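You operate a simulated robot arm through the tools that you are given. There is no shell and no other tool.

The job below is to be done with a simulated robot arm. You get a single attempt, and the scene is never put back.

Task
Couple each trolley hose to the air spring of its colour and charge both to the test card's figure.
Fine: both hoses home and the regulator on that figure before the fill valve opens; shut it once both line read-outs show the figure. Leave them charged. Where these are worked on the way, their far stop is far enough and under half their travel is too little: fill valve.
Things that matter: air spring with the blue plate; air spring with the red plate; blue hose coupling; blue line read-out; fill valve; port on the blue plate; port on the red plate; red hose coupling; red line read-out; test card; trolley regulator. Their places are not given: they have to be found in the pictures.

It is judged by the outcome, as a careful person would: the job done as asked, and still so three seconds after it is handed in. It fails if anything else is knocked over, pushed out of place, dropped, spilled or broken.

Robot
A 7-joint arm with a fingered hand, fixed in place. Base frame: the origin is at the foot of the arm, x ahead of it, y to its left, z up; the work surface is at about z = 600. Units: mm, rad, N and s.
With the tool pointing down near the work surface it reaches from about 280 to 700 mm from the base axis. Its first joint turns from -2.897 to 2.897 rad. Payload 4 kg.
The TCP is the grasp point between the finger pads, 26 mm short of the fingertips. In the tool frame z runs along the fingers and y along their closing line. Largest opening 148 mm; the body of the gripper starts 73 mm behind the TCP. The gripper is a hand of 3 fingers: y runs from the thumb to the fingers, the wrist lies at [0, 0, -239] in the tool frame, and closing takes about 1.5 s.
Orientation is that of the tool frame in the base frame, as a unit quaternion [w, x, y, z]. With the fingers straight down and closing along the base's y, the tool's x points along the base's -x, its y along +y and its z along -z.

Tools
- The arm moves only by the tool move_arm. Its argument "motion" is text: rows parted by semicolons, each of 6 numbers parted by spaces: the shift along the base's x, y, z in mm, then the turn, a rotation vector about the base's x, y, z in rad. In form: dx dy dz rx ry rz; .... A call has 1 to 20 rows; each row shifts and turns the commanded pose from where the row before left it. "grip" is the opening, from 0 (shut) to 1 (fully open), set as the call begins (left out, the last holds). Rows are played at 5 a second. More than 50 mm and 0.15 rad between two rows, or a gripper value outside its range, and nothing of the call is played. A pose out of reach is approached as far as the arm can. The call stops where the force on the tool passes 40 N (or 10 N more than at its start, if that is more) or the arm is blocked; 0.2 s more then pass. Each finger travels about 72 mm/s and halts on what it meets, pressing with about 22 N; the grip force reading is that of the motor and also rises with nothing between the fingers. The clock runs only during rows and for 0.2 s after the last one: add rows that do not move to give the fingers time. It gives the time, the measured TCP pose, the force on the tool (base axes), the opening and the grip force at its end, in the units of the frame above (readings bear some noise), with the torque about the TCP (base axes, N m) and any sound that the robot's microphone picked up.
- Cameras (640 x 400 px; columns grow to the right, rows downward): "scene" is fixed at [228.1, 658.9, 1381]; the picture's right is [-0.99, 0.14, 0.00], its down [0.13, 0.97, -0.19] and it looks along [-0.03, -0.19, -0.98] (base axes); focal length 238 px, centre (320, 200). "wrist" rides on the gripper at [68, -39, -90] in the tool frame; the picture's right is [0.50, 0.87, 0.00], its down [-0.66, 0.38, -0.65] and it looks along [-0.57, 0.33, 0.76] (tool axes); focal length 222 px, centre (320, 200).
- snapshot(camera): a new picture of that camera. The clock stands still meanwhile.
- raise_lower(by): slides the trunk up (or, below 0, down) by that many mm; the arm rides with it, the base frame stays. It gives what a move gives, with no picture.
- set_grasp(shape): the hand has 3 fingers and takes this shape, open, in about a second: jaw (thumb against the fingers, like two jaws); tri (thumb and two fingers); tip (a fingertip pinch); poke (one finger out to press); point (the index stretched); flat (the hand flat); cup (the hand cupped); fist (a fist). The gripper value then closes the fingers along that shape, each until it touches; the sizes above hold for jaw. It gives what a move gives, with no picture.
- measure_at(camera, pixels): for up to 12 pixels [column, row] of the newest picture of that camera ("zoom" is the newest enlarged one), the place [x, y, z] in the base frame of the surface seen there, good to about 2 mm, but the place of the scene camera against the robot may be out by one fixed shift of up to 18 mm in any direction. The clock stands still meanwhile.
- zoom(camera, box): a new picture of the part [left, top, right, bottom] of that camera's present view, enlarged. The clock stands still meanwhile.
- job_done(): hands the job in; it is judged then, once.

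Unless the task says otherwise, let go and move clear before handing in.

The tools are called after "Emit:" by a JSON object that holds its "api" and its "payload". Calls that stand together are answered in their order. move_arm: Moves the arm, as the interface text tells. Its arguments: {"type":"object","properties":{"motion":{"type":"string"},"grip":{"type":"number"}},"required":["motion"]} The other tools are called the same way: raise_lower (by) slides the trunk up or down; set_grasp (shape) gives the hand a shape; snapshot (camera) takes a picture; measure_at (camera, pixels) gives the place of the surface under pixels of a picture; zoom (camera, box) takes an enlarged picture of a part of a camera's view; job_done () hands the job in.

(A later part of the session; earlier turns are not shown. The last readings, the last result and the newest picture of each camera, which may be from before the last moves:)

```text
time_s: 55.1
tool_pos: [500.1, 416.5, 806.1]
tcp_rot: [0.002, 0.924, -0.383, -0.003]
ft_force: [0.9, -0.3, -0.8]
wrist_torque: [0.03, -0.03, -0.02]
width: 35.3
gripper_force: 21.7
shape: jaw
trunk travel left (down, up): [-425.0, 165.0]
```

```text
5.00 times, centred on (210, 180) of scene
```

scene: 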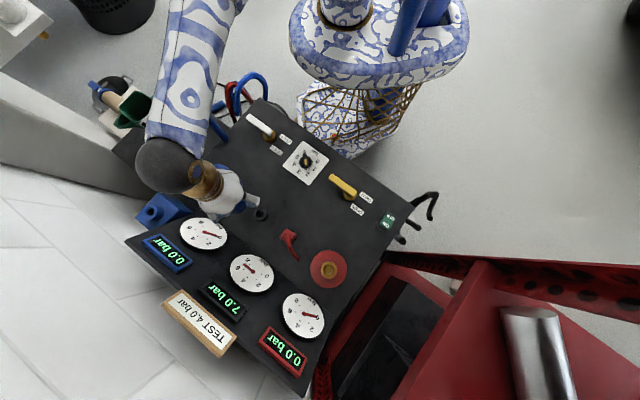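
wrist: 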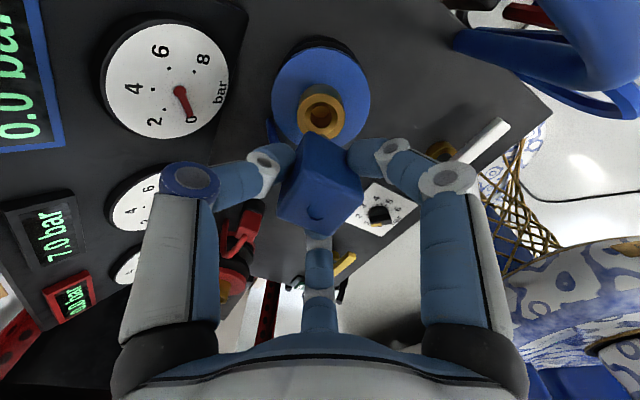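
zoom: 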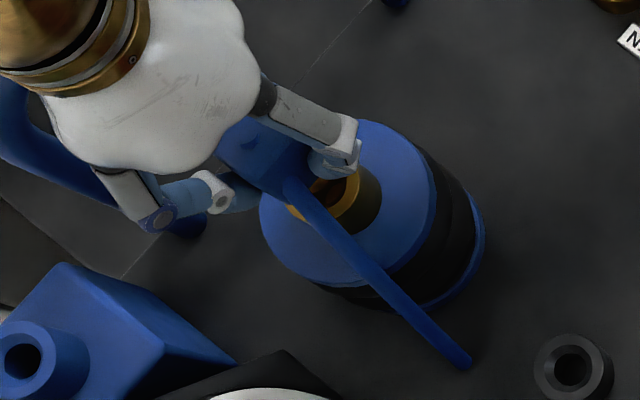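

The alignment over the bore looks right. I'll descend slowly in 4 mm steps.

Emit:
{"api": "move_arm", "payload": {"motion": "0 0 -5 0 0 0; 0 0 -5 0 0 0; 0 0 -4 0 0 0; 0 0 -4 0 0 0; 0 0 -4 0 0 0; 0 0 -4 0 0 0; 0 0 0 0 0 0"}}

Emit:
{"api": "zoom", "payload": {"camera": "wrist", "box": [240, 60, 400, 240]}}

```text
time_s: 56.7
tool_pos: [498.2, 416.7, 782.3]
tcp_rot: [0.001, 0.924, -0.382, -0.003]
ft_force: [0.9, 0.7, -0.5]
wrist_torque: [0.06, -0.05, -0.02]
width: 35.3
gripper_force: 22.2
shape: jaw
trunk travel left (down, up): [-425.0, 165.0]
```

```text
2.22 times, centred on (320, 150) of wrist
```

zoom: 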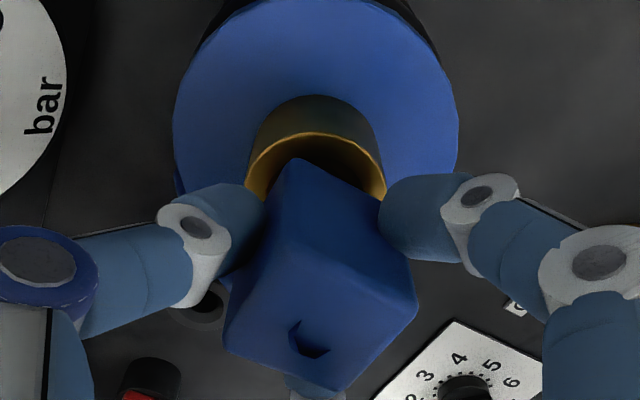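

No contact force yet at z=782. I'll read the pose again to average out noise, then continue.

Emit:
{"api": "move_arm", "payload": {"motion": "0 0 0 0 0 0"}}

Emit:
{"api": "move_arm", "payload": {"motion": "0 0 0 0 0 0"}}

Emit:
{"api": "measure_at", "payload": {"camera": "zoom", "pixels": [[228, 338], [333, 385], [412, 298], [318, 310], [252, 190], [382, 185], [316, 137], [280, 147], [350, 143], [316, 100], [190, 180], [455, 160]]}}

```text
time_s: 57.1
tool_pos: [498.6, 416.1, 782.8]
tcp_rot: [0.002, 0.924, -0.383, -0.004]
ft_force: [1.0, 0.0, -0.1]
wrist_torque: [0.05, -0.07, 0.05]
width: 35.3
gripper_force: 21.8
shape: jaw
trunk travel left (down, up): [-425.0, 165.0]
```

```text
time_s: 57.5
tool_pos: [498.4, 415.7, 782.9]
tcp_rot: [0.001, 0.924, -0.383, -0.003]
ft_force: [1.4, 0.6, -1.6]
wrist_torque: [0.05, -0.04, 0.03]
width: 35.3
gripper_force: 22.2
shape: jaw
trunk travel left (down, up): [-425.0, 165.0]
```

```text
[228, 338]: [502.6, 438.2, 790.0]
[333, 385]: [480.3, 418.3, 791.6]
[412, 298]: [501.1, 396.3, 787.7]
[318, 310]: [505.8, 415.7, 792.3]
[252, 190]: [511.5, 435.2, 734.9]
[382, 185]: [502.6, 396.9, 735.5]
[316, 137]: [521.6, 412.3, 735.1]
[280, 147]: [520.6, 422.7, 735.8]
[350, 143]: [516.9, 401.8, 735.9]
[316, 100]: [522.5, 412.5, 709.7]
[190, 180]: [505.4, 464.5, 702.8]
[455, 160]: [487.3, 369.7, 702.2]
```

The block's measured centre (501.6,417.3) is within 1 mm of the port centre (502.3,416.8). I'll continue the slow descent.

Emit:
{"api": "move_arm", "payload": {"motion": "0 0 -3 0 0 0; 0 0 -3 0 0 0; 0 0 -3 0 0 0; 0 0 -3 0 0 0; 0 0 0 0 0 0"}}

Emit:
{"api": "zoom", "payload": {"camera": "wrist", "box": [240, 60, 400, 240]}}

```text
time_s: 58.7
tool_pos: [498.1, 414.9, 771.4]
tcp_rot: [0.0, 0.924, -0.383, -0.003]
ft_force: [4.5, 3.8, 13.3]
wrist_torque: [0.13, -0.15, 0.02]
width: 35.8
gripper_force: 21.6
shape: jaw
trunk travel left (down, up): [-425.0, 165.0]
```

```text
2.22 times, centred on (320, 150) of wrist
```

zoom: 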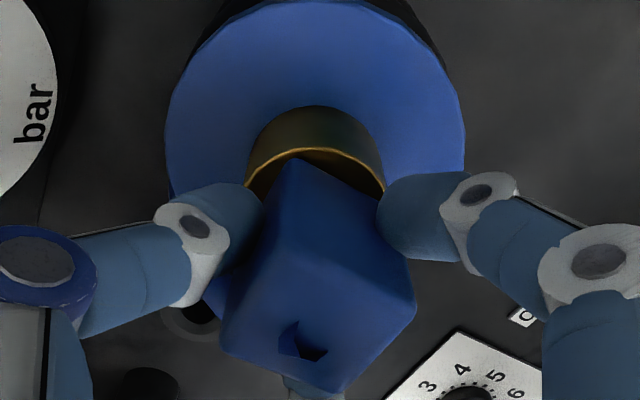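

Contact: 13 N up, plus a lateral push of (+4.5,+3.8) N, so the nose wants to go toward +x,+y. I'll ease up, shift that way, and press again.

Emit:
{"api": "move_arm", "payload": {"motion": "0 0 3 0 0 0; 1.5 1 0 0 0 0; 1.5 1 0 0 0 0; 0 0 -2 0 0 0; 0 0 0 0 0 0"}}

Emit:
{"api": "move_arm", "payload": {"motion": "0 0 -2 0 0 0; 0 0 -2 0 0 0; 0 0 0 0 0 0"}}

```text
time_s: 59.9
tool_pos: [500.9, 418.3, 772.1]
tcp_rot: [0.001, 0.924, -0.383, -0.003]
ft_force: [-8.3, -3.8, 3.3]
wrist_torque: [-0.12, 0.23, 0.02]
width: 35.0
gripper_force: 21.8
shape: jaw
trunk travel left (down, up): [-425.0, 165.0]
```

```text
time_s: 60.7
tool_pos: [502.0, 418.3, 769.9]
tcp_rot: [-0.002, 0.924, -0.382, -0.002]
ft_force: [-0.3, 0.0, 29.2]
wrist_torque: [-0.04, 0.08, -0.04]
width: 36.4
gripper_force: 21.8
shape: jaw
trunk travel left (down, up): [-425.0, 165.0]
```

Lateral force is now about zero with 29 N axial at z=769.9. I'll look to see whether it's home or stopped on an edge.

Emit:
{"api": "zoom", "payload": {"camera": "wrist", "box": [240, 60, 400, 240]}}

Emit:
{"api": "measure_at", "payload": {"camera": "zoom", "pixels": [[228, 338], [333, 385], [410, 298], [318, 310], [300, 250], [300, 180], [252, 185], [382, 185], [316, 150], [285, 160], [345, 157], [316, 120]]}}

Emit:
{"api": "zoom", "payload": {"camera": "scene", "box": [170, 140, 250, 220]}}

```text
2.22 times, centred on (320, 150) of wrist
```

zoom: 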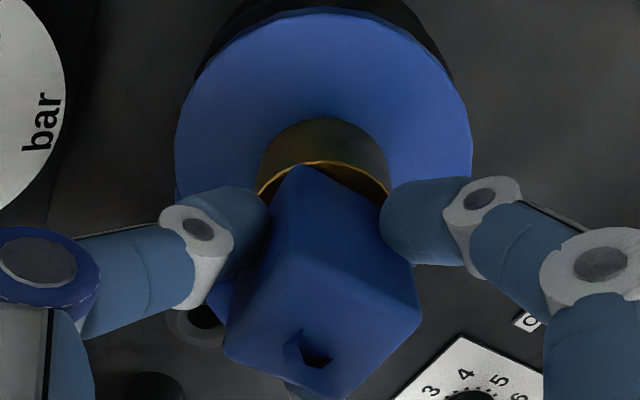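

```text
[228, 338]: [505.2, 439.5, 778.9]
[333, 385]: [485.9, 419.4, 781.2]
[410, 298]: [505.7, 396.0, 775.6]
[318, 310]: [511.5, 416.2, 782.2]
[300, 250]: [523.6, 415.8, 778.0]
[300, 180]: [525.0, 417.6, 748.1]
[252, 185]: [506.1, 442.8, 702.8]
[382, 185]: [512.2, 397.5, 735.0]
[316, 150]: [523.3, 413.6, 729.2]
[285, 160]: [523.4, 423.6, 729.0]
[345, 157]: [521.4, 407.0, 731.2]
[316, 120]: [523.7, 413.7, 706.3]
```

```text
5.00 times, centred on (210, 180) of scene
```

zoom: 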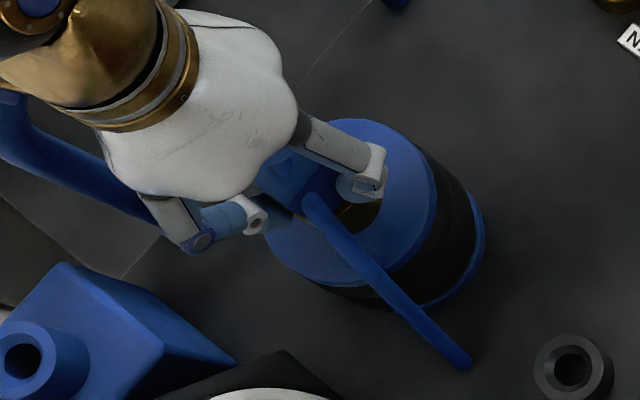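

I need a tighter look at the nose-to-port relation, so I'll zoom in closer and measure again.

Emit:
{"api": "zoom", "payload": {"camera": "wrist", "box": [270, 110, 370, 240]}}

Emit:
{"api": "measure_at", "payload": {"camera": "zoom", "pixels": [[190, 300], [300, 375], [335, 390], [440, 255], [260, 160], [300, 200], [350, 280], [250, 290], [310, 310], [400, 260], [350, 365], [290, 120]]}}

```text
3.08 times, centred on (320, 175) of wrist
```

zoom: 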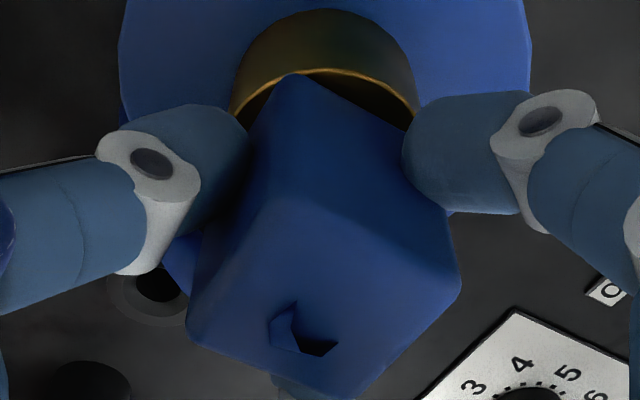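

```text
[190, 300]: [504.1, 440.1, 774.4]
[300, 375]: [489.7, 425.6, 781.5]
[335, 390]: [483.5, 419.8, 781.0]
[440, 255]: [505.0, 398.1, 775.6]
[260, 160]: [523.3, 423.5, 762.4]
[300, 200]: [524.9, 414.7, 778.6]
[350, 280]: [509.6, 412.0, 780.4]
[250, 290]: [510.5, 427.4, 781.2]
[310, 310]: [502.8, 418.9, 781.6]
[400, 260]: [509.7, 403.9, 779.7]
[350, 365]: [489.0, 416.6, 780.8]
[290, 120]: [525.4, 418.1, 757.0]
```

Comparing the lateral forces at the two positions, the nose is snugly captured with its zero-force centre near TCP (499.2,416.0). The block slipped about 2 mm up in the grip, so I'll re-centre there before pushing further.

Emit:
{"api": "move_arm", "payload": {"motion": "0 0 1.5 0 0 0; -1.4 -1.1 0 0 0 0; -1.2 -1 0 0 0 0; 0 0 0 0 0 0"}}

Emit:
{"api": "move_arm", "payload": {"motion": "0 0 0 0 0 0"}}

```text
time_s: 61.7
tool_pos: [500.3, 415.3, 770.8]
tcp_rot: [0.0, 0.924, -0.383, -0.003]
ft_force: [8.4, 5.6, 28.0]
wrist_torque: [0.26, -0.32, -0.07]
width: 38.0
gripper_force: 22.1
shape: jaw
trunk travel left (down, up): [-425.0, 165.0]
```

```text
time_s: 62.1
tool_pos: [498.8, 414.5, 770.3]
tcp_rot: [0.001, 0.924, -0.383, -0.003]
ft_force: [8.9, 5.4, 28.5]
wrist_torque: [0.16, -0.34, -0.06]
width: 38.1
gripper_force: 22.4
shape: jaw
trunk travel left (down, up): [-425.0, 165.0]
```

Axial load is still 28 N, so the nose is on something solid and the block may be tilted in the grip. I'll lift clear and check the block's attitude.

Emit:
{"api": "move_arm", "payload": {"motion": "0 0 5 0 0 0; 0 0 10 0 0 0; 0 0 15 0 0 0; 0 0 15 0 0 0; 0 0 0 0 0 0; 0 0 0 0 0 0"}}

Emit:
{"api": "zoom", "payload": {"camera": "wrist", "box": [260, 60, 380, 240]}}

Emit:
{"api": "measure_at", "payload": {"camera": "zoom", "pixels": [[230, 335], [333, 383], [408, 300], [318, 290], [300, 340], [360, 330], [268, 330], [350, 290], [300, 265], [330, 370], [250, 335], [390, 300]]}}

```text
time_s: 63.5
tool_pos: [499.1, 416.6, 813.7]
tcp_rot: [0.001, 0.924, -0.382, -0.003]
ft_force: [0.0, -1.0, -1.1]
wrist_torque: [0.02, -0.01, 0.03]
width: 35.5
gripper_force: 22.2
shape: jaw
trunk travel left (down, up): [-425.0, 165.0]
```

```text
2.22 times, centred on (320, 150) of wrist
```

zoom: 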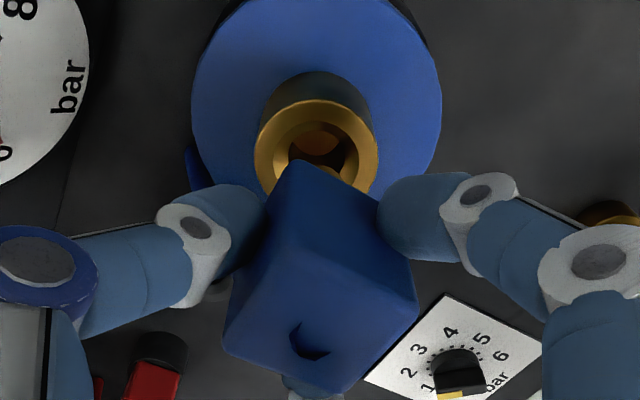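

```text
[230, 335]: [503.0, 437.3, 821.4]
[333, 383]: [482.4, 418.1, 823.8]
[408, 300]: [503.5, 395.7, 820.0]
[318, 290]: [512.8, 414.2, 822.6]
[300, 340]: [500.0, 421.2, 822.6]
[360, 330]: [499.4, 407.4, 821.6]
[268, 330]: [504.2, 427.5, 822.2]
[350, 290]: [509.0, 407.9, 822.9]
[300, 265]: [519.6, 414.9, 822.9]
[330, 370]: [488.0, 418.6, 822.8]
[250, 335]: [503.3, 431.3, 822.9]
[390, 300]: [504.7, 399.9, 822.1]
```

The block is flat in the grip, top z≈822.6 and centre near (503.3,416.7). Next I'll measure the port ring and bore in this same view.

Emit:
{"api": "measure_at", "payload": {"camera": "zoom", "pixels": [[259, 150], [374, 150], [318, 103], [280, 115], [356, 115], [263, 170], [373, 172], [300, 105], [336, 105], [267, 130], [369, 130], [318, 135]]}}

Emit:
{"api": "zoom", "payload": {"camera": "wrist", "box": [285, 90, 355, 150]}}

```text
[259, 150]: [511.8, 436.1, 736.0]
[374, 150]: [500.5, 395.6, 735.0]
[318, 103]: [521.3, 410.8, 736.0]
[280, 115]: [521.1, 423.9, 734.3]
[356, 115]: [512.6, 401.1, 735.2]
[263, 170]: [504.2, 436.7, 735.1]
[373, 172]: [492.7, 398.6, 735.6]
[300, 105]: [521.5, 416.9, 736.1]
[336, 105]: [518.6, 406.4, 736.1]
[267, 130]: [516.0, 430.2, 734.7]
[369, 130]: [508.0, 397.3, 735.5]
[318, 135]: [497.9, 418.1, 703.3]
```

```text
6.67 times, centred on (320, 120) of wrist
```

zoom: 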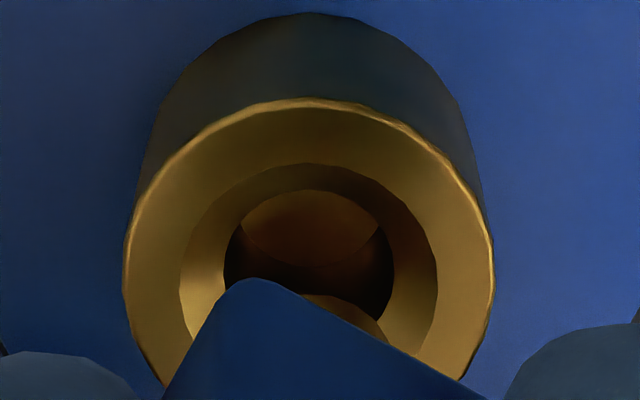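

Emit:
{"api": "measure_at", "payload": {"camera": "zoom", "pixels": [[129, 270], [488, 255], [315, 103], [180, 158], [445, 160], [150, 345], [480, 310], [185, 280], [433, 280], [310, 168], [225, 185], [400, 190]]}}

```text
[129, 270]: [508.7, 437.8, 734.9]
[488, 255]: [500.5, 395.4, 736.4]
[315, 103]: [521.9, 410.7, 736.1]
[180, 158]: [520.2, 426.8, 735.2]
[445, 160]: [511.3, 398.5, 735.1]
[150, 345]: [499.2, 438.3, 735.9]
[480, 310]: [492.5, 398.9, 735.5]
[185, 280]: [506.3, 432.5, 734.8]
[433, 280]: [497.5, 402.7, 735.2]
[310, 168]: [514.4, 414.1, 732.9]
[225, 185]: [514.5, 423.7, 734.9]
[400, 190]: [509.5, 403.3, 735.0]
```

The circle fit puts the port centre at about (501.8,417.2), so the block is about 1.3 mm too far in +x. I'll correct that, descend again, and then fine-tune using the lateral forces.

Emit:
{"api": "move_arm", "payload": {"motion": "-1.3 0.5 -10 0 0 0; 0 0 -15 0 0 0; 0 0 -10 0 0 0; 0 0 -3 0 0 0; 0 0 -2 0 0 0; 0 0 -1 0 0 0; 0 0 0 0 0 0"}}

Emit:
{"api": "move_arm", "payload": {"motion": "0 0 -1 0 0 0; 0 0 0 0 0 0"}}

```text
time_s: 65.1
tool_pos: [497.9, 415.7, 772.2]
tcp_rot: [0.0, 0.924, -0.383, -0.003]
ft_force: [1.8, 0.6, 2.8]
wrist_torque: [-0.01, -0.08, -0.01]
width: 35.4
gripper_force: 21.8
shape: jaw
trunk travel left (down, up): [-425.0, 165.0]
```

```text
time_s: 65.7
tool_pos: [497.3, 415.5, 771.7]
tcp_rot: [0.002, 0.924, -0.383, -0.003]
ft_force: [2.1, 0.2, 0.8]
wrist_torque: [0.03, -0.05, 0.0]
width: 35.7
gripper_force: 21.7
shape: jaw
trunk travel left (down, up): [-425.0, 165.0]
```

Contact is much lighter now: Fz 0.8 N at z=771.7 with +2 N in x. I'll nudge +0.5 mm in x and keep going down in 1 mm steps.

Emit:
{"api": "move_arm", "payload": {"motion": "0.5 0 -1 0 0 0; 0 0 -1 0 0 0; 0 0 -1 0 0 0; 0 0 0 0 0 0"}}

```text
time_s: 66.7
tool_pos: [498.6, 415.9, 771.0]
tcp_rot: [-0.001, 0.924, -0.383, -0.004]
ft_force: [1.8, 1.6, 21.9]
wrist_torque: [-0.02, 0.01, 0.04]
width: 36.1
gripper_force: 22.1
shape: jaw
trunk travel left (down, up): [-425.0, 165.0]
```

The lateral force is small now (1.8,1.6) with 22 N axial, so it's well aligned. It may need a firm push to click home, so I'll press a bit harder.

Emit:
{"api": "move_arm", "payload": {"motion": "0.3 0.3 -1 0 0 0; 0 0 -1 0 0 0; 0 0 0 0 0 0"}}

```text
time_s: 67.5
tool_pos: [498.6, 417.3, 768.7]
tcp_rot: [-0.001, 0.924, -0.383, -0.003]
ft_force: [1.7, 1.5, 33.9]
wrist_torque: [0.03, -0.05, -0.01]
width: 36.9
gripper_force: 22.0
shape: jaw
trunk travel left (down, up): [-425.0, 165.0]
```

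Emit:
{"api": "zoom", "payload": {"camera": "wrist", "box": [260, 90, 380, 250]}}

Emit:
{"api": "measure_at", "payload": {"camera": "zoom", "pixels": [[300, 280], [350, 280], [280, 300], [330, 340], [300, 250], [320, 230], [300, 190], [300, 160], [280, 170], [340, 180], [318, 130], [370, 270]]}}

```text
2.50 times, centred on (320, 170) of wrist
```

zoom: 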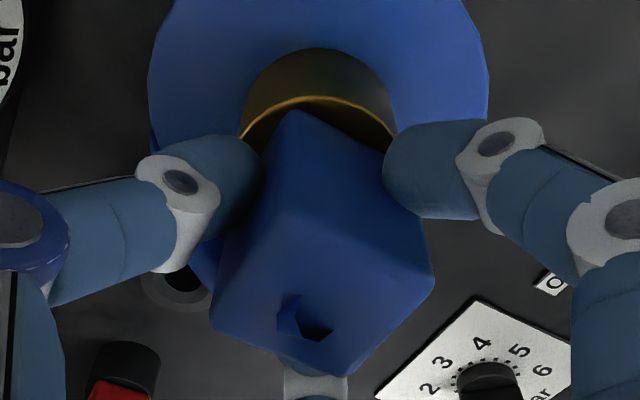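

```text
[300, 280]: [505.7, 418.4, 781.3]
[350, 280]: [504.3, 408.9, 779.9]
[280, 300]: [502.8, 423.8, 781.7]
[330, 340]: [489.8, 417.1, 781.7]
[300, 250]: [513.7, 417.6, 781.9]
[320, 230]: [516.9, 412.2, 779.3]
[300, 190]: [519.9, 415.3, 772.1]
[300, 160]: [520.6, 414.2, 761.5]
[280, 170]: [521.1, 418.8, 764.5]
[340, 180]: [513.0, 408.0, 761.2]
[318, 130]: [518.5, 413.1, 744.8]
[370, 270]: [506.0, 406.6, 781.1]
```

The block top stays at z≈781 while the fingers slide, so it's stopped solidly about 8 mm above flush. The empty parking stub is visible at zoom (180,280); its geometry may tell me the nose size.

Emit:
{"api": "zoom", "payload": {"camera": "wrist", "box": [240, 180, 300, 240]}}

Emit:
{"api": "zoom", "payload": {"camera": "scene", "box": [240, 190, 290, 230]}}

Emit:
{"api": "measure_at", "payload": {"camera": "zoom", "pixels": [[320, 200], [300, 170], [340, 170], [300, 240], [340, 240], [280, 200], [360, 200], [310, 150], [260, 230], [330, 220], [290, 150], [350, 150]]}}

```text
6.67 times, centred on (270, 210) of wrist
```

zoom: 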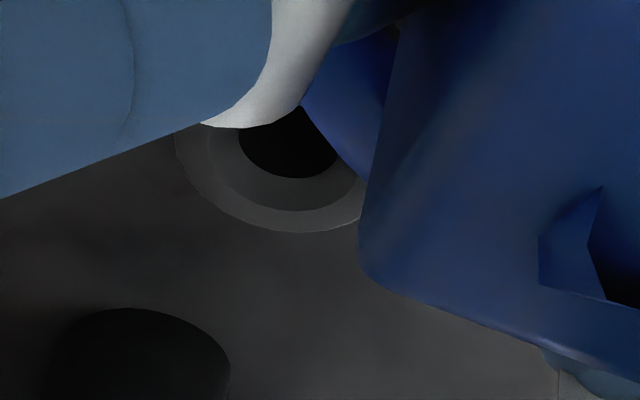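

```text
10.00 times, centred on (265, 210) of scene
```

zoom: 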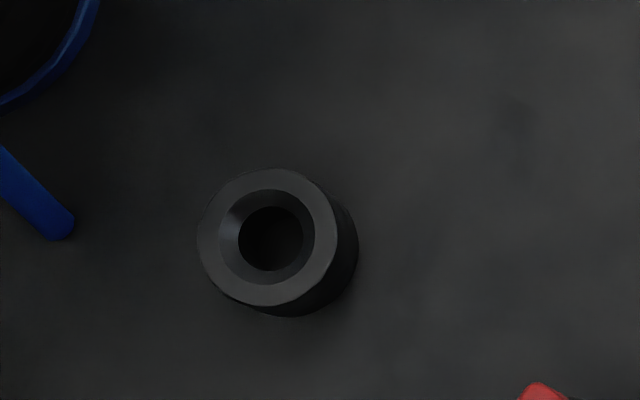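

```text
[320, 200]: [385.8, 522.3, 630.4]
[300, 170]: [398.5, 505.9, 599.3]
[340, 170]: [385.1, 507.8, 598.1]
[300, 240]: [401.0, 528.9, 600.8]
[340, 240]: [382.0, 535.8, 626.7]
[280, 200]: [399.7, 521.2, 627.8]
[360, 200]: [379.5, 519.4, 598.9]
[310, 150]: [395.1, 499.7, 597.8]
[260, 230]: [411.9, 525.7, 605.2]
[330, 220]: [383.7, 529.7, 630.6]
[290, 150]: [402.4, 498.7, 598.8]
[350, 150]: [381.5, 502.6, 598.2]
```

The stub top is at about z≈632, and the parked block bottom was at 641, so even when parked the block sits 9 mm proud. It now sits at 743 over a 735 port, the same 8-9 mm, which means the blue coupling is home. I'll relieve the push and release.

Emit:
{"api": "move_arm", "payload": {"motion": "0 0 1.5 0 0 0; 0 0 1 0 0 0; 0 0 0 0 0 0"}}

Emit:
{"api": "move_arm", "payload": {"motion": "0 0 0 0 0 0; 0 0 0 0 0 0; 0 0 0 0 0 0; 0 0 0 0 0 0", "grip": 0.45}}

Emit:
{"api": "snapshot", "payload": {"camera": "wrist"}}

```text
time_s: 68.3
tool_pos: [498.3, 416.4, 769.5]
tcp_rot: [0.0, 0.924, -0.383, -0.003]
ft_force: [4.4, 3.8, 23.9]
wrist_torque: [0.06, -0.09, 0.01]
width: 37.2
gripper_force: 21.8
shape: jaw
trunk travel left (down, up): [-425.0, 165.0]
```

```text
time_s: 69.3
tool_pos: [498.3, 416.6, 768.4]
tcp_rot: [0.001, 0.924, -0.382, -0.003]
ft_force: [-0.3, -0.3, -0.3]
wrist_torque: [0.01, -0.01, 0.0]
width: 66.2
gripper_force: 0.1
shape: jaw
trunk travel left (down, up): [-425.0, 165.0]
```

```text
taken
```

wrist: 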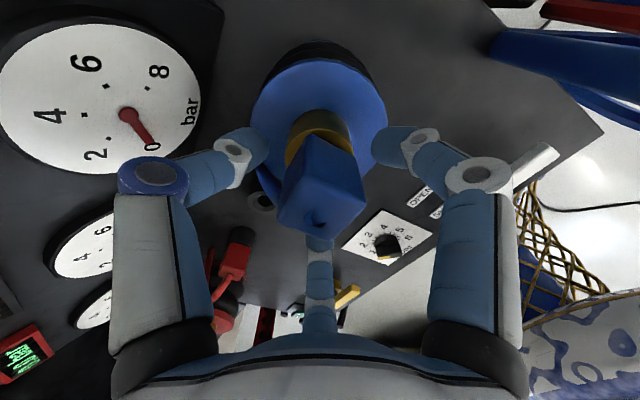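

The blue coupling stands on its port with the hand open. I'll retreat straight up and check it.

Emit:
{"api": "move_arm", "payload": {"motion": "0 0 10 0 0 0; 0 0 20 0 0 0; 0 0 30 0 0 0; 0 0 35 0 0 0; 0 0 0 0 0 0"}}

Emit:
{"api": "snapshot", "payload": {"camera": "wrist"}}

Emit:
{"api": "zoom", "payload": {"camera": "wrist", "box": [250, 20, 390, 160]}}

```text
time_s: 70.5
tool_pos: [500.6, 416.3, 865.8]
tcp_rot: [0.001, 0.924, -0.383, -0.003]
ft_force: [-0.1, 0.2, 0.1]
wrist_torque: [0.02, -0.03, 0.04]
width: 66.5
gripper_force: 0.0
shape: jaw
trunk travel left (down, up): [-425.0, 165.0]
```

```text
taken
```

wrist: 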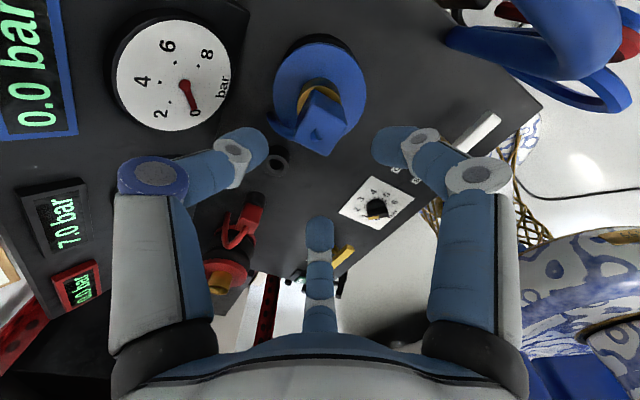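

```text
2.86 times, centred on (320, 90) of wrist
```

zoom: 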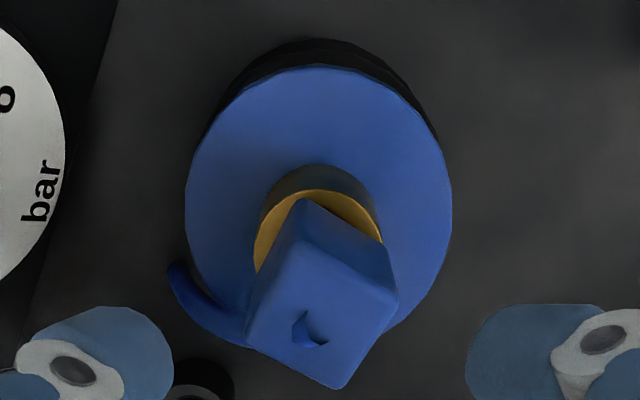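

Emit:
{"api": "measure_at", "payload": {"camera": "zoom", "pixels": [[250, 340], [340, 383], [393, 300], [305, 255], [300, 290], [340, 320], [270, 330], [350, 285], [330, 360], [257, 250], [378, 235], [317, 192]]}}

Emit:
{"api": "zoom", "payload": {"camera": "scene", "box": [170, 130, 290, 230]}}

```text
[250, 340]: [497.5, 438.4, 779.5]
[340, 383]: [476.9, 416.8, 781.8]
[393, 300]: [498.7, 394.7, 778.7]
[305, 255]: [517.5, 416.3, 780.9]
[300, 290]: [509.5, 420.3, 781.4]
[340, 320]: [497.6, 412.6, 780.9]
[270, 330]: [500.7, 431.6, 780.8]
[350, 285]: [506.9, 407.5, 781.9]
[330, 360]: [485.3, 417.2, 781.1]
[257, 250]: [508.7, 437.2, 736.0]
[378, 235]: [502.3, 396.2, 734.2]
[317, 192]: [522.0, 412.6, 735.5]
```

```text
4.00 times, centred on (230, 180) of scene
```

zoom: 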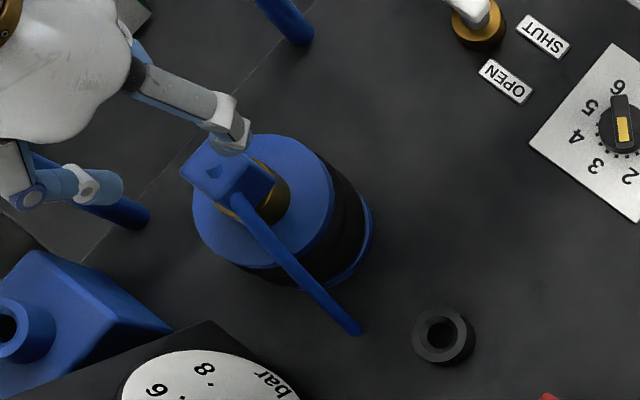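

The block stands level with its top at z≈781. I'll check centring with the scene camera as an independent view: block top corners versus port and plate edges.

Emit:
{"api": "zoom", "payload": {"camera": "scene", "box": [195, 155, 245, 205]}}

Emit:
{"api": "measure_at", "payload": {"camera": "zoom", "pixels": [[320, 200], [280, 180], [250, 150], [300, 150], [340, 230], [380, 250], [420, 260], [400, 290], [440, 300], [300, 300], [230, 170], [350, 180]]}}

```text
8.00 times, centred on (220, 180) of scene
```

zoom: 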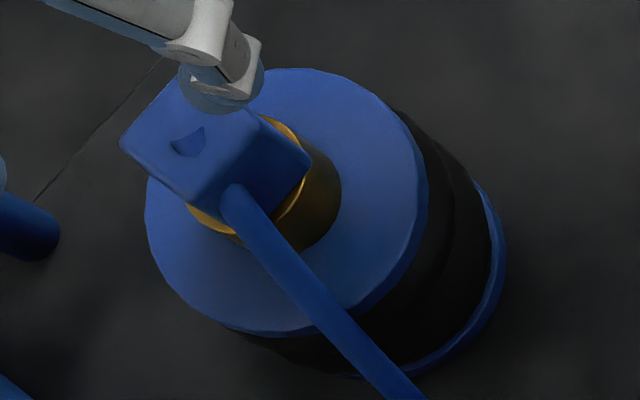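

```text
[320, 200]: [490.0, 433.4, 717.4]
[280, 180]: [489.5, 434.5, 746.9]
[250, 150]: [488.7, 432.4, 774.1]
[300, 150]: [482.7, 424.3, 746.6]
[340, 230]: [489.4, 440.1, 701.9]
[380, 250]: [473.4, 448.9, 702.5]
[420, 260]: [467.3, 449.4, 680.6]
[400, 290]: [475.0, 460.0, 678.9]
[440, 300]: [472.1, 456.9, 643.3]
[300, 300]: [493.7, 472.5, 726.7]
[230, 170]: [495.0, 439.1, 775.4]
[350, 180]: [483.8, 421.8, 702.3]
```

The top face is level within about 1°, so the blue coupling sits well. Next is the red: I'll move above the red coupling near (310,608).

Emit:
{"api": "move_arm", "payload": {"motion": "-32 32 0 0 0 0; -32 32 0 0 0 0; -32 32 0 0 0 0; -32 32 0 0 0 0; -32 32 0 0 0 0; -30 31 0 0 0 0; 0 0 -30 0 0 0; 0 0 -30 0 0 0; 0 0 0 0 0 0"}}

Emit:
{"api": "snapshot", "payload": {"camera": "wrist"}}

Emit:
{"api": "zoom", "payload": {"camera": "wrist", "box": [250, 0, 390, 130]}}

```text
time_s: 72.5
tool_pos: [307.9, 607.1, 803.9]
tcp_rot: [0.001, 0.924, -0.382, -0.003]
ft_force: [0.5, 0.8, 0.7]
wrist_torque: [-0.01, 0.03, 0.0]
width: 66.3
gripper_force: 0.1
shape: jaw
out of reach, approached as far as the arm can: row 6
trunk travel left (down, up): [-425.0, 165.0]
```

```text
taken
```

wrist: 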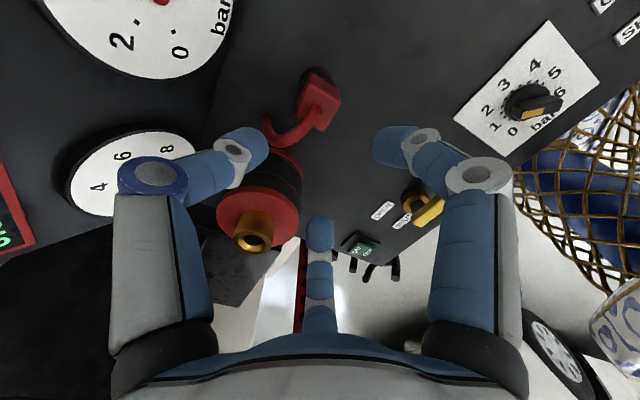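

```text
3.08 times, centred on (320, 65) of wrist
```

zoom: 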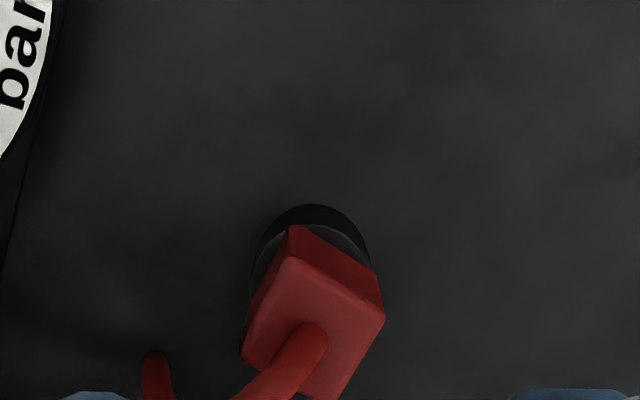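

Row 6 was out of reach, which suggests the reach limit with the tool straight down is near 690 mm here. The red port lies at about 742 mm, so I'll probe how far out I can go at this height before planning.

Emit:
{"api": "move_arm", "payload": {"motion": "-8 14 0 0 0 0; -8 14 0 0 0 0; -8 14 0 0 0 0; 0 0 0 0 0 0"}}

```text
time_s: 73.5
tool_pos: [273.5, 624.0, 801.4]
tcp_rot: [0.002, 0.924, -0.382, -0.003]
ft_force: [0.0, -1.0, -0.3]
wrist_torque: [0.03, -0.01, 0.02]
width: 66.3
gripper_force: 0.0
shape: jaw
out of reach, approached as far as the arm can: row 1, 2, 3
trunk travel left (down, up): [-425.0, 165.0]
```

The tool-down limit is about 681 mm, so the red port at ~741 mm needs a tilted tool. I'll tilt 20° about the panel's long axis so the fingers lean outward, and hold that same attitude for both grasping and inserting so the coupling stays upright.

Emit:
{"api": "move_arm", "payload": {"motion": "12.3 -5.4 0 0.0822 -0.0824 0; 12.3 -5.4 0 0.0822 -0.0824 0; 12.2 -5.4 0 0.0822 -0.0824 0; 0 0 0 0 0 0"}}

Emit:
{"api": "snapshot", "payload": {"camera": "wrist"}}

Emit:
{"api": "snapshot", "payload": {"camera": "scene"}}

```text
time_s: 74.5
tool_pos: [309.2, 607.8, 801.1]
tcp_rot: [-0.161, 0.91, -0.376, 0.063]
ft_force: [-0.1, 0.6, 0.6]
wrist_torque: [-0.01, 0.04, 0.0]
width: 66.1
gripper_force: 0.1
shape: jaw
trunk travel left (down, up): [-425.0, 165.0]
```

```text
taken
```

wrist: 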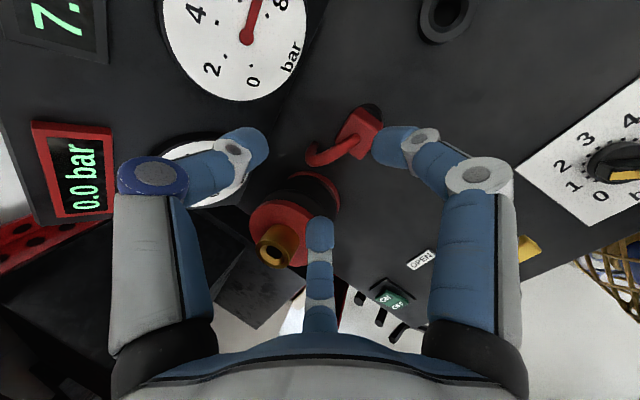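

```text
taken
```

scene: 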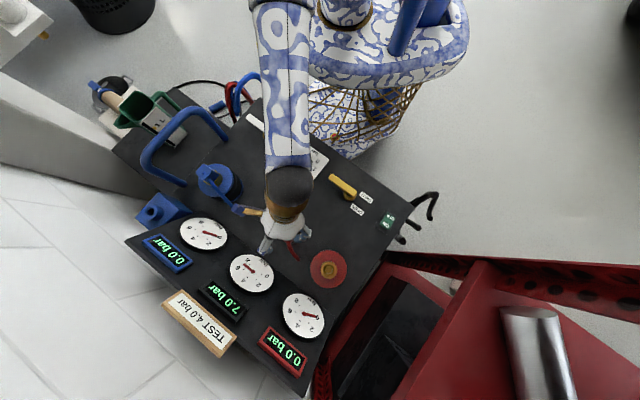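

Tilt achieved. Before grasping I'll check that I can reach above the red port in this attitude.

Emit:
{"api": "move_arm", "payload": {"motion": "-26 26 8 0 0 0; -26 26 8 0 0 0; -26 26 8 0 0 0; -26.5 26.5 8 0 0 0; 0 0 0 0 0 0"}}

Emit:
{"api": "snapshot", "payload": {"camera": "wrist"}}

Emit:
{"api": "zoom", "payload": {"camera": "wrist", "box": [250, 40, 410, 180]}}

```text
time_s: 75.7
tool_pos: [204.7, 712.1, 831.8]
tcp_rot: [-0.158, 0.911, -0.375, 0.063]
ft_force: [0.2, 0.0, 0.2]
wrist_torque: [0.02, -0.03, 0.01]
width: 66.6
gripper_force: 0.0
shape: jaw
trunk travel left (down, up): [-425.0, 165.0]
```

```text
taken
```

wrist: 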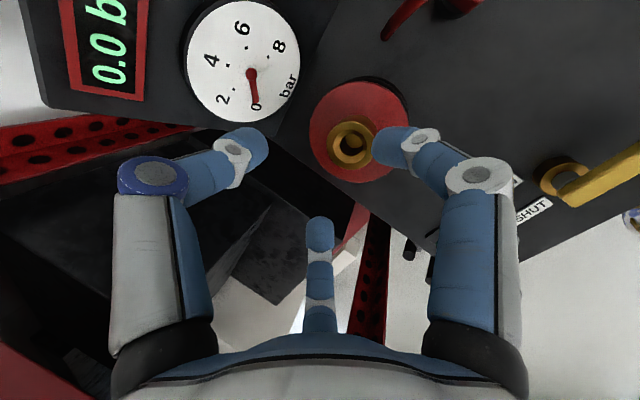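

```text
2.86 times, centred on (330, 110) of wrist
```

zoom: 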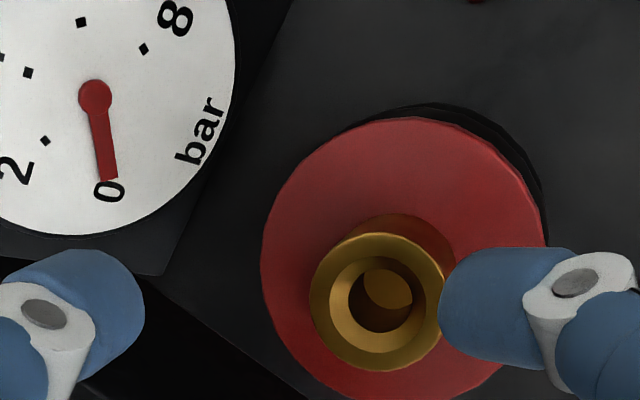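

I can reach above the red port in this attitude. I'll measure the whole ring from here.

Emit:
{"api": "measure_at", "payload": {"camera": "zoom", "pixels": [[313, 300], [320, 270], [345, 243], [377, 235], [410, 243], [435, 265], [440, 330], [415, 358], [375, 367], [340, 352], [320, 330], [380, 290]]}}

Emit:
{"api": "measure_at", "payload": {"camera": "zoom", "pixels": [[316, 285], [330, 255], [360, 237], [395, 237], [425, 254], [428, 347], [395, 364], [357, 362], [328, 342], [316, 315], [262, 260], [540, 230]]}}

```text
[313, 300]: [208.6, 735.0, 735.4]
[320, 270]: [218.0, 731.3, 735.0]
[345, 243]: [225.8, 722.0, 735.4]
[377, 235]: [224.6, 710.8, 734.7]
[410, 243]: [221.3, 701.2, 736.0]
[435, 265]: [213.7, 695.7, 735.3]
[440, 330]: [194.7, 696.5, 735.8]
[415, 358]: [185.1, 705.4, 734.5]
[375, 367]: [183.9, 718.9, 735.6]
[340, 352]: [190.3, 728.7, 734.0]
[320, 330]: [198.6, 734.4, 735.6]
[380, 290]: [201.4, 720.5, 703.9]
```

```text
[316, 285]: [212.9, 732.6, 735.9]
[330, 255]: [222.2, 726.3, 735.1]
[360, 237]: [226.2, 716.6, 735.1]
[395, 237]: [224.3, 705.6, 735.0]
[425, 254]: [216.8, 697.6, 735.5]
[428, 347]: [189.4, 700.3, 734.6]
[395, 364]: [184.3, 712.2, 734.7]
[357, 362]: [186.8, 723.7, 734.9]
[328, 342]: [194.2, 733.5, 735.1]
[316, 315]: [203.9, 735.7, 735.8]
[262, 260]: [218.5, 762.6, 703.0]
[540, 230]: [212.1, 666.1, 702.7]
```

The full ring gives a red port centre near (205.0,715.2). Now I'll go back over the red coupling and measure it in this attitude.

Emit:
{"api": "move_arm", "payload": {"motion": "26 -26 -8 0 0 0; 26 -26 -8 0 0 0; 26 -26 -8 0 0 0; 27.5 -26.5 -8 0 0 0; 0 0 -20 0 0 0; 0 0 -20 0 0 0; 0 0 0 0 0 0"}}

Emit:
{"api": "zoom", "payload": {"camera": "wrist", "box": [250, 60, 410, 200]}}

```text
time_s: 77.3
tool_pos: [328.1, 683.6, 767.1]
tcp_rot: [-0.158, 0.91, -0.377, 0.065]
ft_force: [0.0, 0.1, -0.2]
wrist_torque: [-0.01, -0.01, 0.01]
width: 66.3
gripper_force: 0.1
shape: jaw
out of reach, approached as far as the arm can: row 1, 2, 3, 4
trunk travel left (down, up): [-425.0, 165.0]
```

```text
2.86 times, centred on (330, 130) of wrist
```

zoom: 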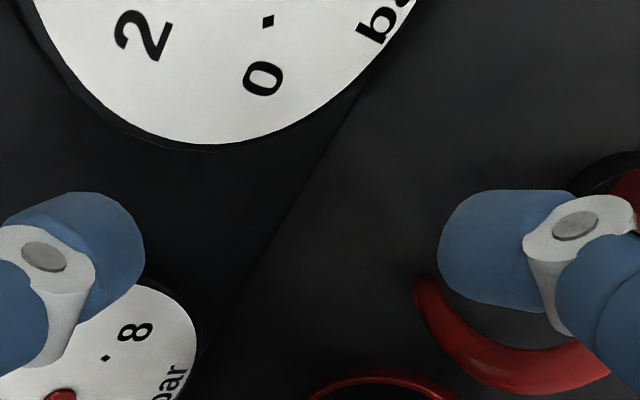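

The arm took an odd path and ended at (328,684,767), away from the target. There's no contact, so I'll check where it stands before moving again.

Emit:
{"api": "move_arm", "payload": {"motion": "0 0 10 0 0 0; 0 0 0 0 0 0"}}

Emit:
{"api": "snapshot", "payload": {"camera": "scene"}}

```text
time_s: 77.9
tool_pos: [329.9, 682.7, 777.4]
tcp_rot: [-0.157, 0.911, -0.377, 0.063]
ft_force: [-0.2, -0.3, 0.2]
wrist_torque: [0.02, 0.01, 0.0]
width: 66.5
gripper_force: 0.0
shape: jaw
trunk travel left (down, up): [-425.0, 165.0]
```

```text
taken
```

scene: 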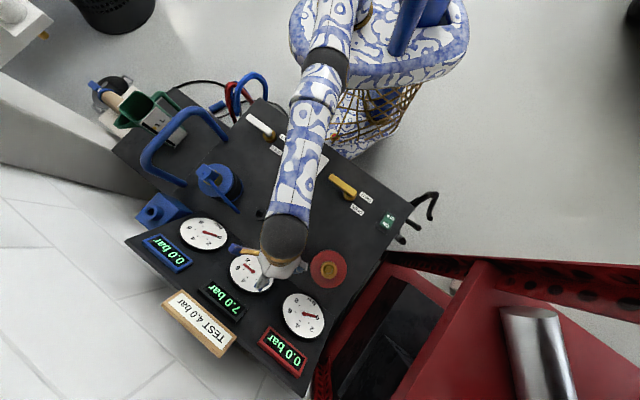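

The arm is stretched almost straight, close to singular. I'll back inward toward the base in small steps to bend the elbow.

Emit:
{"api": "move_arm", "payload": {"motion": "-5 -12 5 0 0 0; -5 -12 5 0 0 0; -5 -12 5 0 0 0; 0 0 0 0 0 0"}}

```text
time_s: 78.9
tool_pos: [328.7, 683.6, 786.6]
tcp_rot: [-0.158, 0.911, -0.377, 0.064]
ft_force: [0.3, 0.2, 0.8]
wrist_torque: [0.0, -0.01, 0.03]
width: 66.6
gripper_force: 0.1
shape: jaw
out of reach, approached as far as the arm can: row 1, 2, 3
trunk travel left (down, up): [-425.0, 165.0]
```

Straight inward motion is refused because the elbow is locked. Tilting the tool further moves the wrist inward, which should bend the elbow again.

Emit:
{"api": "move_arm", "payload": {"motion": "0 0 0 0.05 -0.05 0; 0 0 0 0.05 -0.05 0; 0 0 0 0 0 0"}}

```text
time_s: 79.7
tool_pos: [337.6, 709.4, 786.5]
tcp_rot: [-0.221, 0.897, -0.371, 0.09]
ft_force: [-0.4, -0.1, 0.1]
wrist_torque: [0.0, 0.02, -0.02]
width: 66.5
gripper_force: 0.1
shape: jaw
out of reach, approached as far as the arm can: row 1, 2
trunk travel left (down, up): [-425.0, 165.0]
```

It slid outward instead. I'll test which directions are free, starting with undoing the extra tilt and then a small yaw change.

Emit:
{"api": "move_arm", "payload": {"motion": "0 0 5 -0.05 0.05 0; 0 0 5 -0.05 0.05 0; 0 0 0 0 0 0"}}

Emit:
{"api": "move_arm", "payload": {"motion": "0 0 0 0 0 -0.1; 0 0 0 0 0 0"}}

```text
time_s: 80.5
tool_pos: [334.5, 691.4, 791.6]
tcp_rot: [-0.175, 0.908, -0.376, 0.069]
ft_force: [0.1, -0.2, -0.4]
wrist_torque: [-0.01, -0.01, 0.02]
width: 66.4
gripper_force: 0.1
shape: jaw
out of reach, approached as far as the arm can: row 1, 2
trunk travel left (down, up): [-425.0, 165.0]
```

```text
time_s: 81.1
tool_pos: [330.7, 681.9, 791.8]
tcp_rot: [-0.156, 0.89, -0.422, 0.071]
ft_force: [0.2, -0.4, 0.3]
wrist_torque: [0.01, 0.03, -0.01]
width: 66.6
gripper_force: 0.0
shape: jaw
out of reach, approached as far as the arm can: row 1
trunk travel left (down, up): [-425.0, 165.0]
```

Orientation follows but the wrist stays at its maximum radius. I'll try a larger inward pull.

Emit:
{"api": "move_arm", "payload": {"motion": "-18 -42 0 0 0 0; -18 -42 0 0 0 0; 0 0 0 0 0 0"}}

```text
time_s: 81.9
tool_pos: [296.4, 596.0, 790.5]
tcp_rot: [-0.157, 0.89, -0.421, 0.071]
ft_force: [0.3, -0.5, -0.4]
wrist_torque: [0.01, -0.02, 0.01]
width: 66.4
gripper_force: 0.1
shape: jaw
trunk travel left (down, up): [-425.0, 165.0]
```

That freed the elbow. I'll restore the yaw, increase the tilt to about 26° for more elbow margin at the red port, and go above the red coupling.

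Emit:
{"api": "move_arm", "payload": {"motion": "0 0 0 0 0 0.1; 7 6 0 0.039 -0.039 0; 7 6 0 0.039 -0.039 0; 0 0 0 0 0 0"}}

Emit:
{"api": "snapshot", "payload": {"camera": "wrist"}}

```text
time_s: 82.9
tool_pos: [310.0, 610.0, 791.0]
tcp_rot: [-0.209, 0.901, -0.372, 0.085]
ft_force: [-0.2, -0.6, 0.3]
wrist_torque: [-0.02, 0.02, -0.03]
width: 66.8
gripper_force: 0.0
shape: jaw
trunk travel left (down, up): [-425.0, 165.0]
```

```text
taken
```

wrist: 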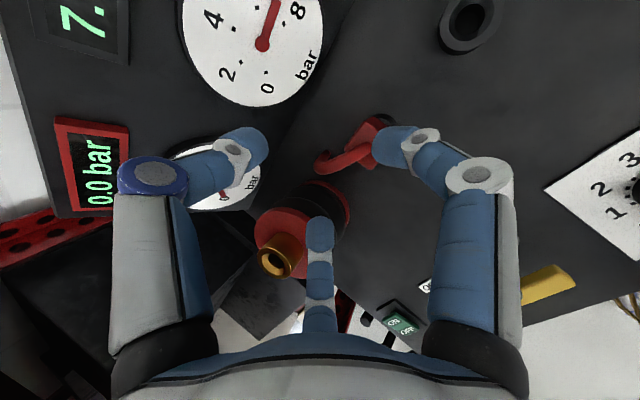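

With a tilted hand the block could rotate unless it's pinched near its top by the fingertips, so I'll aim for that. First I'll measure the red block from this attitude.

Emit:
{"api": "zoom", "payload": {"camera": "wrist", "box": [310, 90, 420, 190]}}

Emit:
{"api": "measure_at", "payload": {"camera": "zoom", "pixels": [[360, 110], [345, 125], [370, 160], [330, 190], [360, 190], [400, 120], [385, 140], [350, 160], [340, 240], [360, 230], [300, 250], [140, 270]]}}

```text
4.00 times, centred on (365, 140) of wrist
```

zoom: 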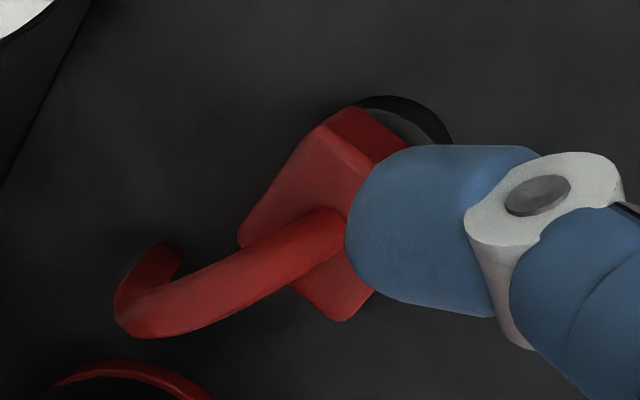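

```text
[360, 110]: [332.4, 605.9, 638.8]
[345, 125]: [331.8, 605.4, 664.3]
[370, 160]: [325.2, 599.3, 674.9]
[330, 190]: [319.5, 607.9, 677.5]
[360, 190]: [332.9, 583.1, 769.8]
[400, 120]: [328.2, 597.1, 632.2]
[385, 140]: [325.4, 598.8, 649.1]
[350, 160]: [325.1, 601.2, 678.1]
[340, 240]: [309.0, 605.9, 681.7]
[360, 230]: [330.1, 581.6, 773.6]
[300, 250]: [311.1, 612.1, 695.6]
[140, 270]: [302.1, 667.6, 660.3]
```

The block centre is confirmed near (310.5,607.3). I'll descend to the planned fingertip pinch at TCP ≈(305.8,602.6,688), pausing to check.

Emit:
{"api": "move_arm", "payload": {"motion": "-2 -3.5 -25 0 0 0; -2.2 -3.5 -25 0 0 0; 0 0 -25 0 0 0; 0 0 -15 0 0 0; 0 0 0 0 0 0"}}

Emit:
{"api": "snapshot", "payload": {"camera": "wrist"}}

Emit:
{"api": "zoom", "payload": {"camera": "wrist", "box": [230, 90, 430, 260]}}

```text
time_s: 84.1
tool_pos: [305.2, 602.7, 702.1]
tcp_rot: [-0.21, 0.9, -0.372, 0.085]
ft_force: [0.7, -0.5, 0.2]
wrist_torque: [-0.04, 0.03, -0.02]
width: 66.5
gripper_force: 0.0
shape: jaw
trunk travel left (down, up): [-425.0, 165.0]
```

```text
taken
```

wrist: 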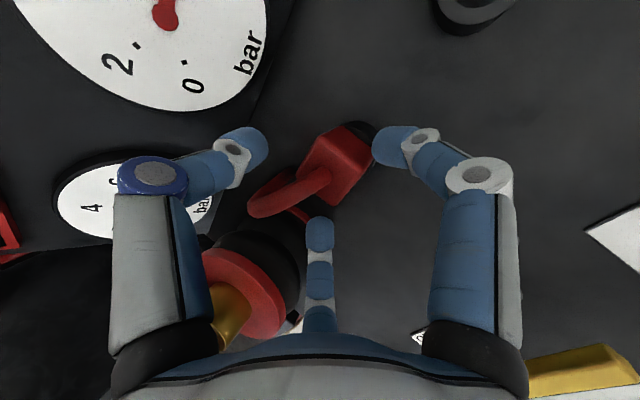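

```text
2.35 times, centred on (330, 175) of wrist
```

zoom: 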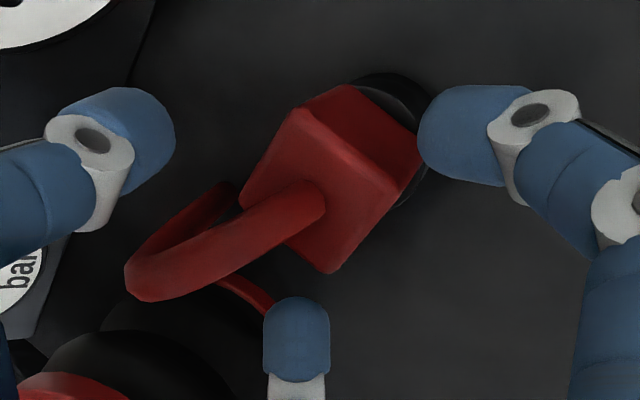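

The block is between the three fingers with the hose passing free. I'll go down the last 14 mm and check again before closing.

Emit:
{"api": "move_arm", "payload": {"motion": "0 0 -7 0 0 0; 0 0 -7 0 0 0; 0 0 0 0 0 0"}}

Emit:
{"api": "zoom", "payload": {"camera": "wrist", "box": [200, 90, 440, 290]}}

Emit:
{"api": "measure_at", "payload": {"camera": "zoom", "pixels": [[330, 120], [280, 190], [410, 200], [350, 260], [340, 180], [440, 130], [450, 170], [300, 330], [320, 300], [150, 120], [170, 150], [350, 220]]}}

```text
time_s: 84.9
tool_pos: [305.6, 602.6, 689.3]
tcp_rot: [-0.209, 0.9, -0.373, 0.085]
ft_force: [-0.4, 0.3, -0.3]
wrist_torque: [-0.01, 0.03, 0.03]
width: 66.6
gripper_force: 0.1
shape: jaw
trunk travel left (down, up): [-425.0, 165.0]
```

```text
2.00 times, centred on (320, 190) of wrist
```

zoom: 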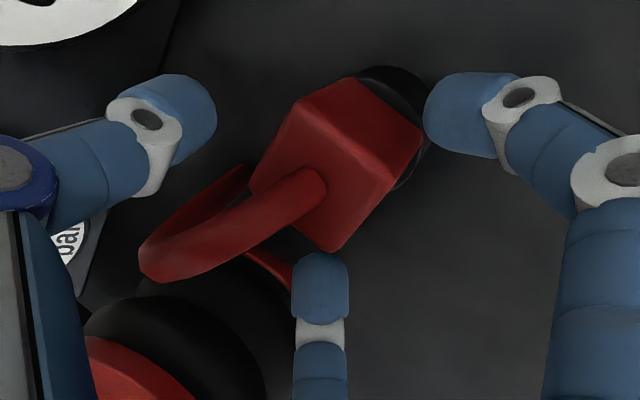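

```text
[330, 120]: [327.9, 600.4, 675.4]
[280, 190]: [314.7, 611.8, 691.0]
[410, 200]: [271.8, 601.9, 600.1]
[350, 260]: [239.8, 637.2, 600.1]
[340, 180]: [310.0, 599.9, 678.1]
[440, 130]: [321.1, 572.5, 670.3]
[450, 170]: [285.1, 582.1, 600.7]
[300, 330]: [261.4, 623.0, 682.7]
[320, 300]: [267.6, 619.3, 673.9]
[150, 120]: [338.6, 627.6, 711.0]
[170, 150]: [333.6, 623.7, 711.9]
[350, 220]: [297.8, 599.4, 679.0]
```

Fingers straddle the block with the -v pair at u≈+32/-39 and the thumb at v≈+28. I'll close the grip now.

Emit:
{"api": "move_arm", "payload": {"motion": "0 0 0 0 0 0; 0 0 0 0 0 0; 0 0 0 0 0 0; 0 0 0 0 0 0; 0 0 0 0 0 0; 0 0 0 0 0 0; 0 0 0 0 0 0", "grip": 0.0}}

Emit:
{"api": "zoom", "payload": {"camera": "wrist", "box": [200, 90, 440, 290]}}

```text
time_s: 86.5
tool_pos: [304.3, 605.2, 688.5]
tcp_rot: [-0.209, 0.9, -0.372, 0.084]
ft_force: [2.0, 2.0, 8.4]
wrist_torque: [0.3, -0.29, -0.04]
width: 33.3
gripper_force: 22.1
shape: jaw
trunk travel left (down, up): [-425.0, 165.0]
```

```text
2.00 times, centred on (320, 190) of wrist
```

zoom: 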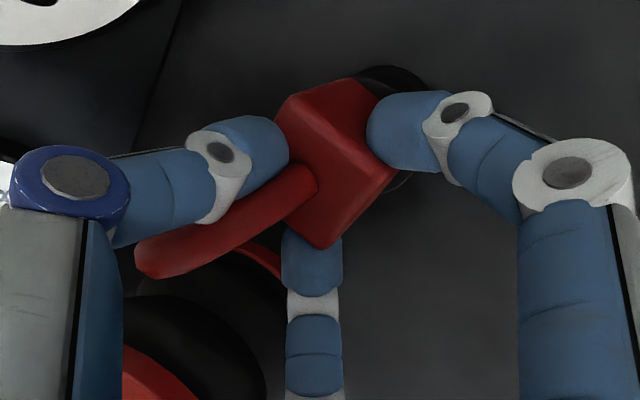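

Gripped at 33.3 mm and 22 N. I'll lift slowly in small steps and check the block's attitude while the nose is still in the stub.

Emit:
{"api": "move_arm", "payload": {"motion": "0 0 3 0 0 0; 0 0 4 0 0 0; 0 0 4 0 0 0; 0 0 4 0 0 0; 0 0 0 0 0 0"}}

Emit:
{"api": "zoom", "payload": {"camera": "wrist", "box": [200, 90, 440, 290]}}

```text
time_s: 87.7
tool_pos: [305.2, 603.0, 702.1]
tcp_rot: [-0.209, 0.9, -0.373, 0.084]
ft_force: [1.3, 2.5, -2.0]
wrist_torque: [0.18, -0.17, 0.01]
width: 32.6
gripper_force: 22.9
shape: jaw
trunk travel left (down, up): [-425.0, 165.0]
```

```text
2.00 times, centred on (320, 190) of wrist
```

zoom: 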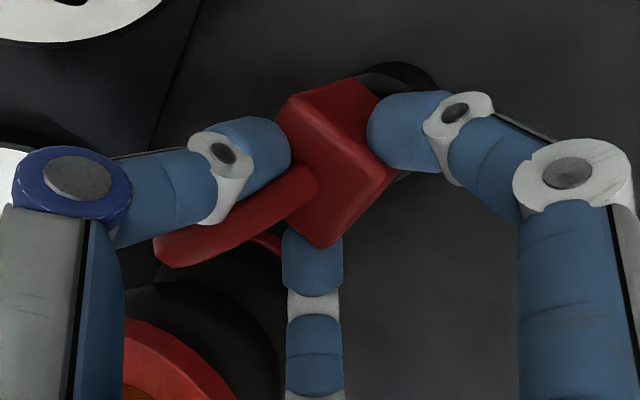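

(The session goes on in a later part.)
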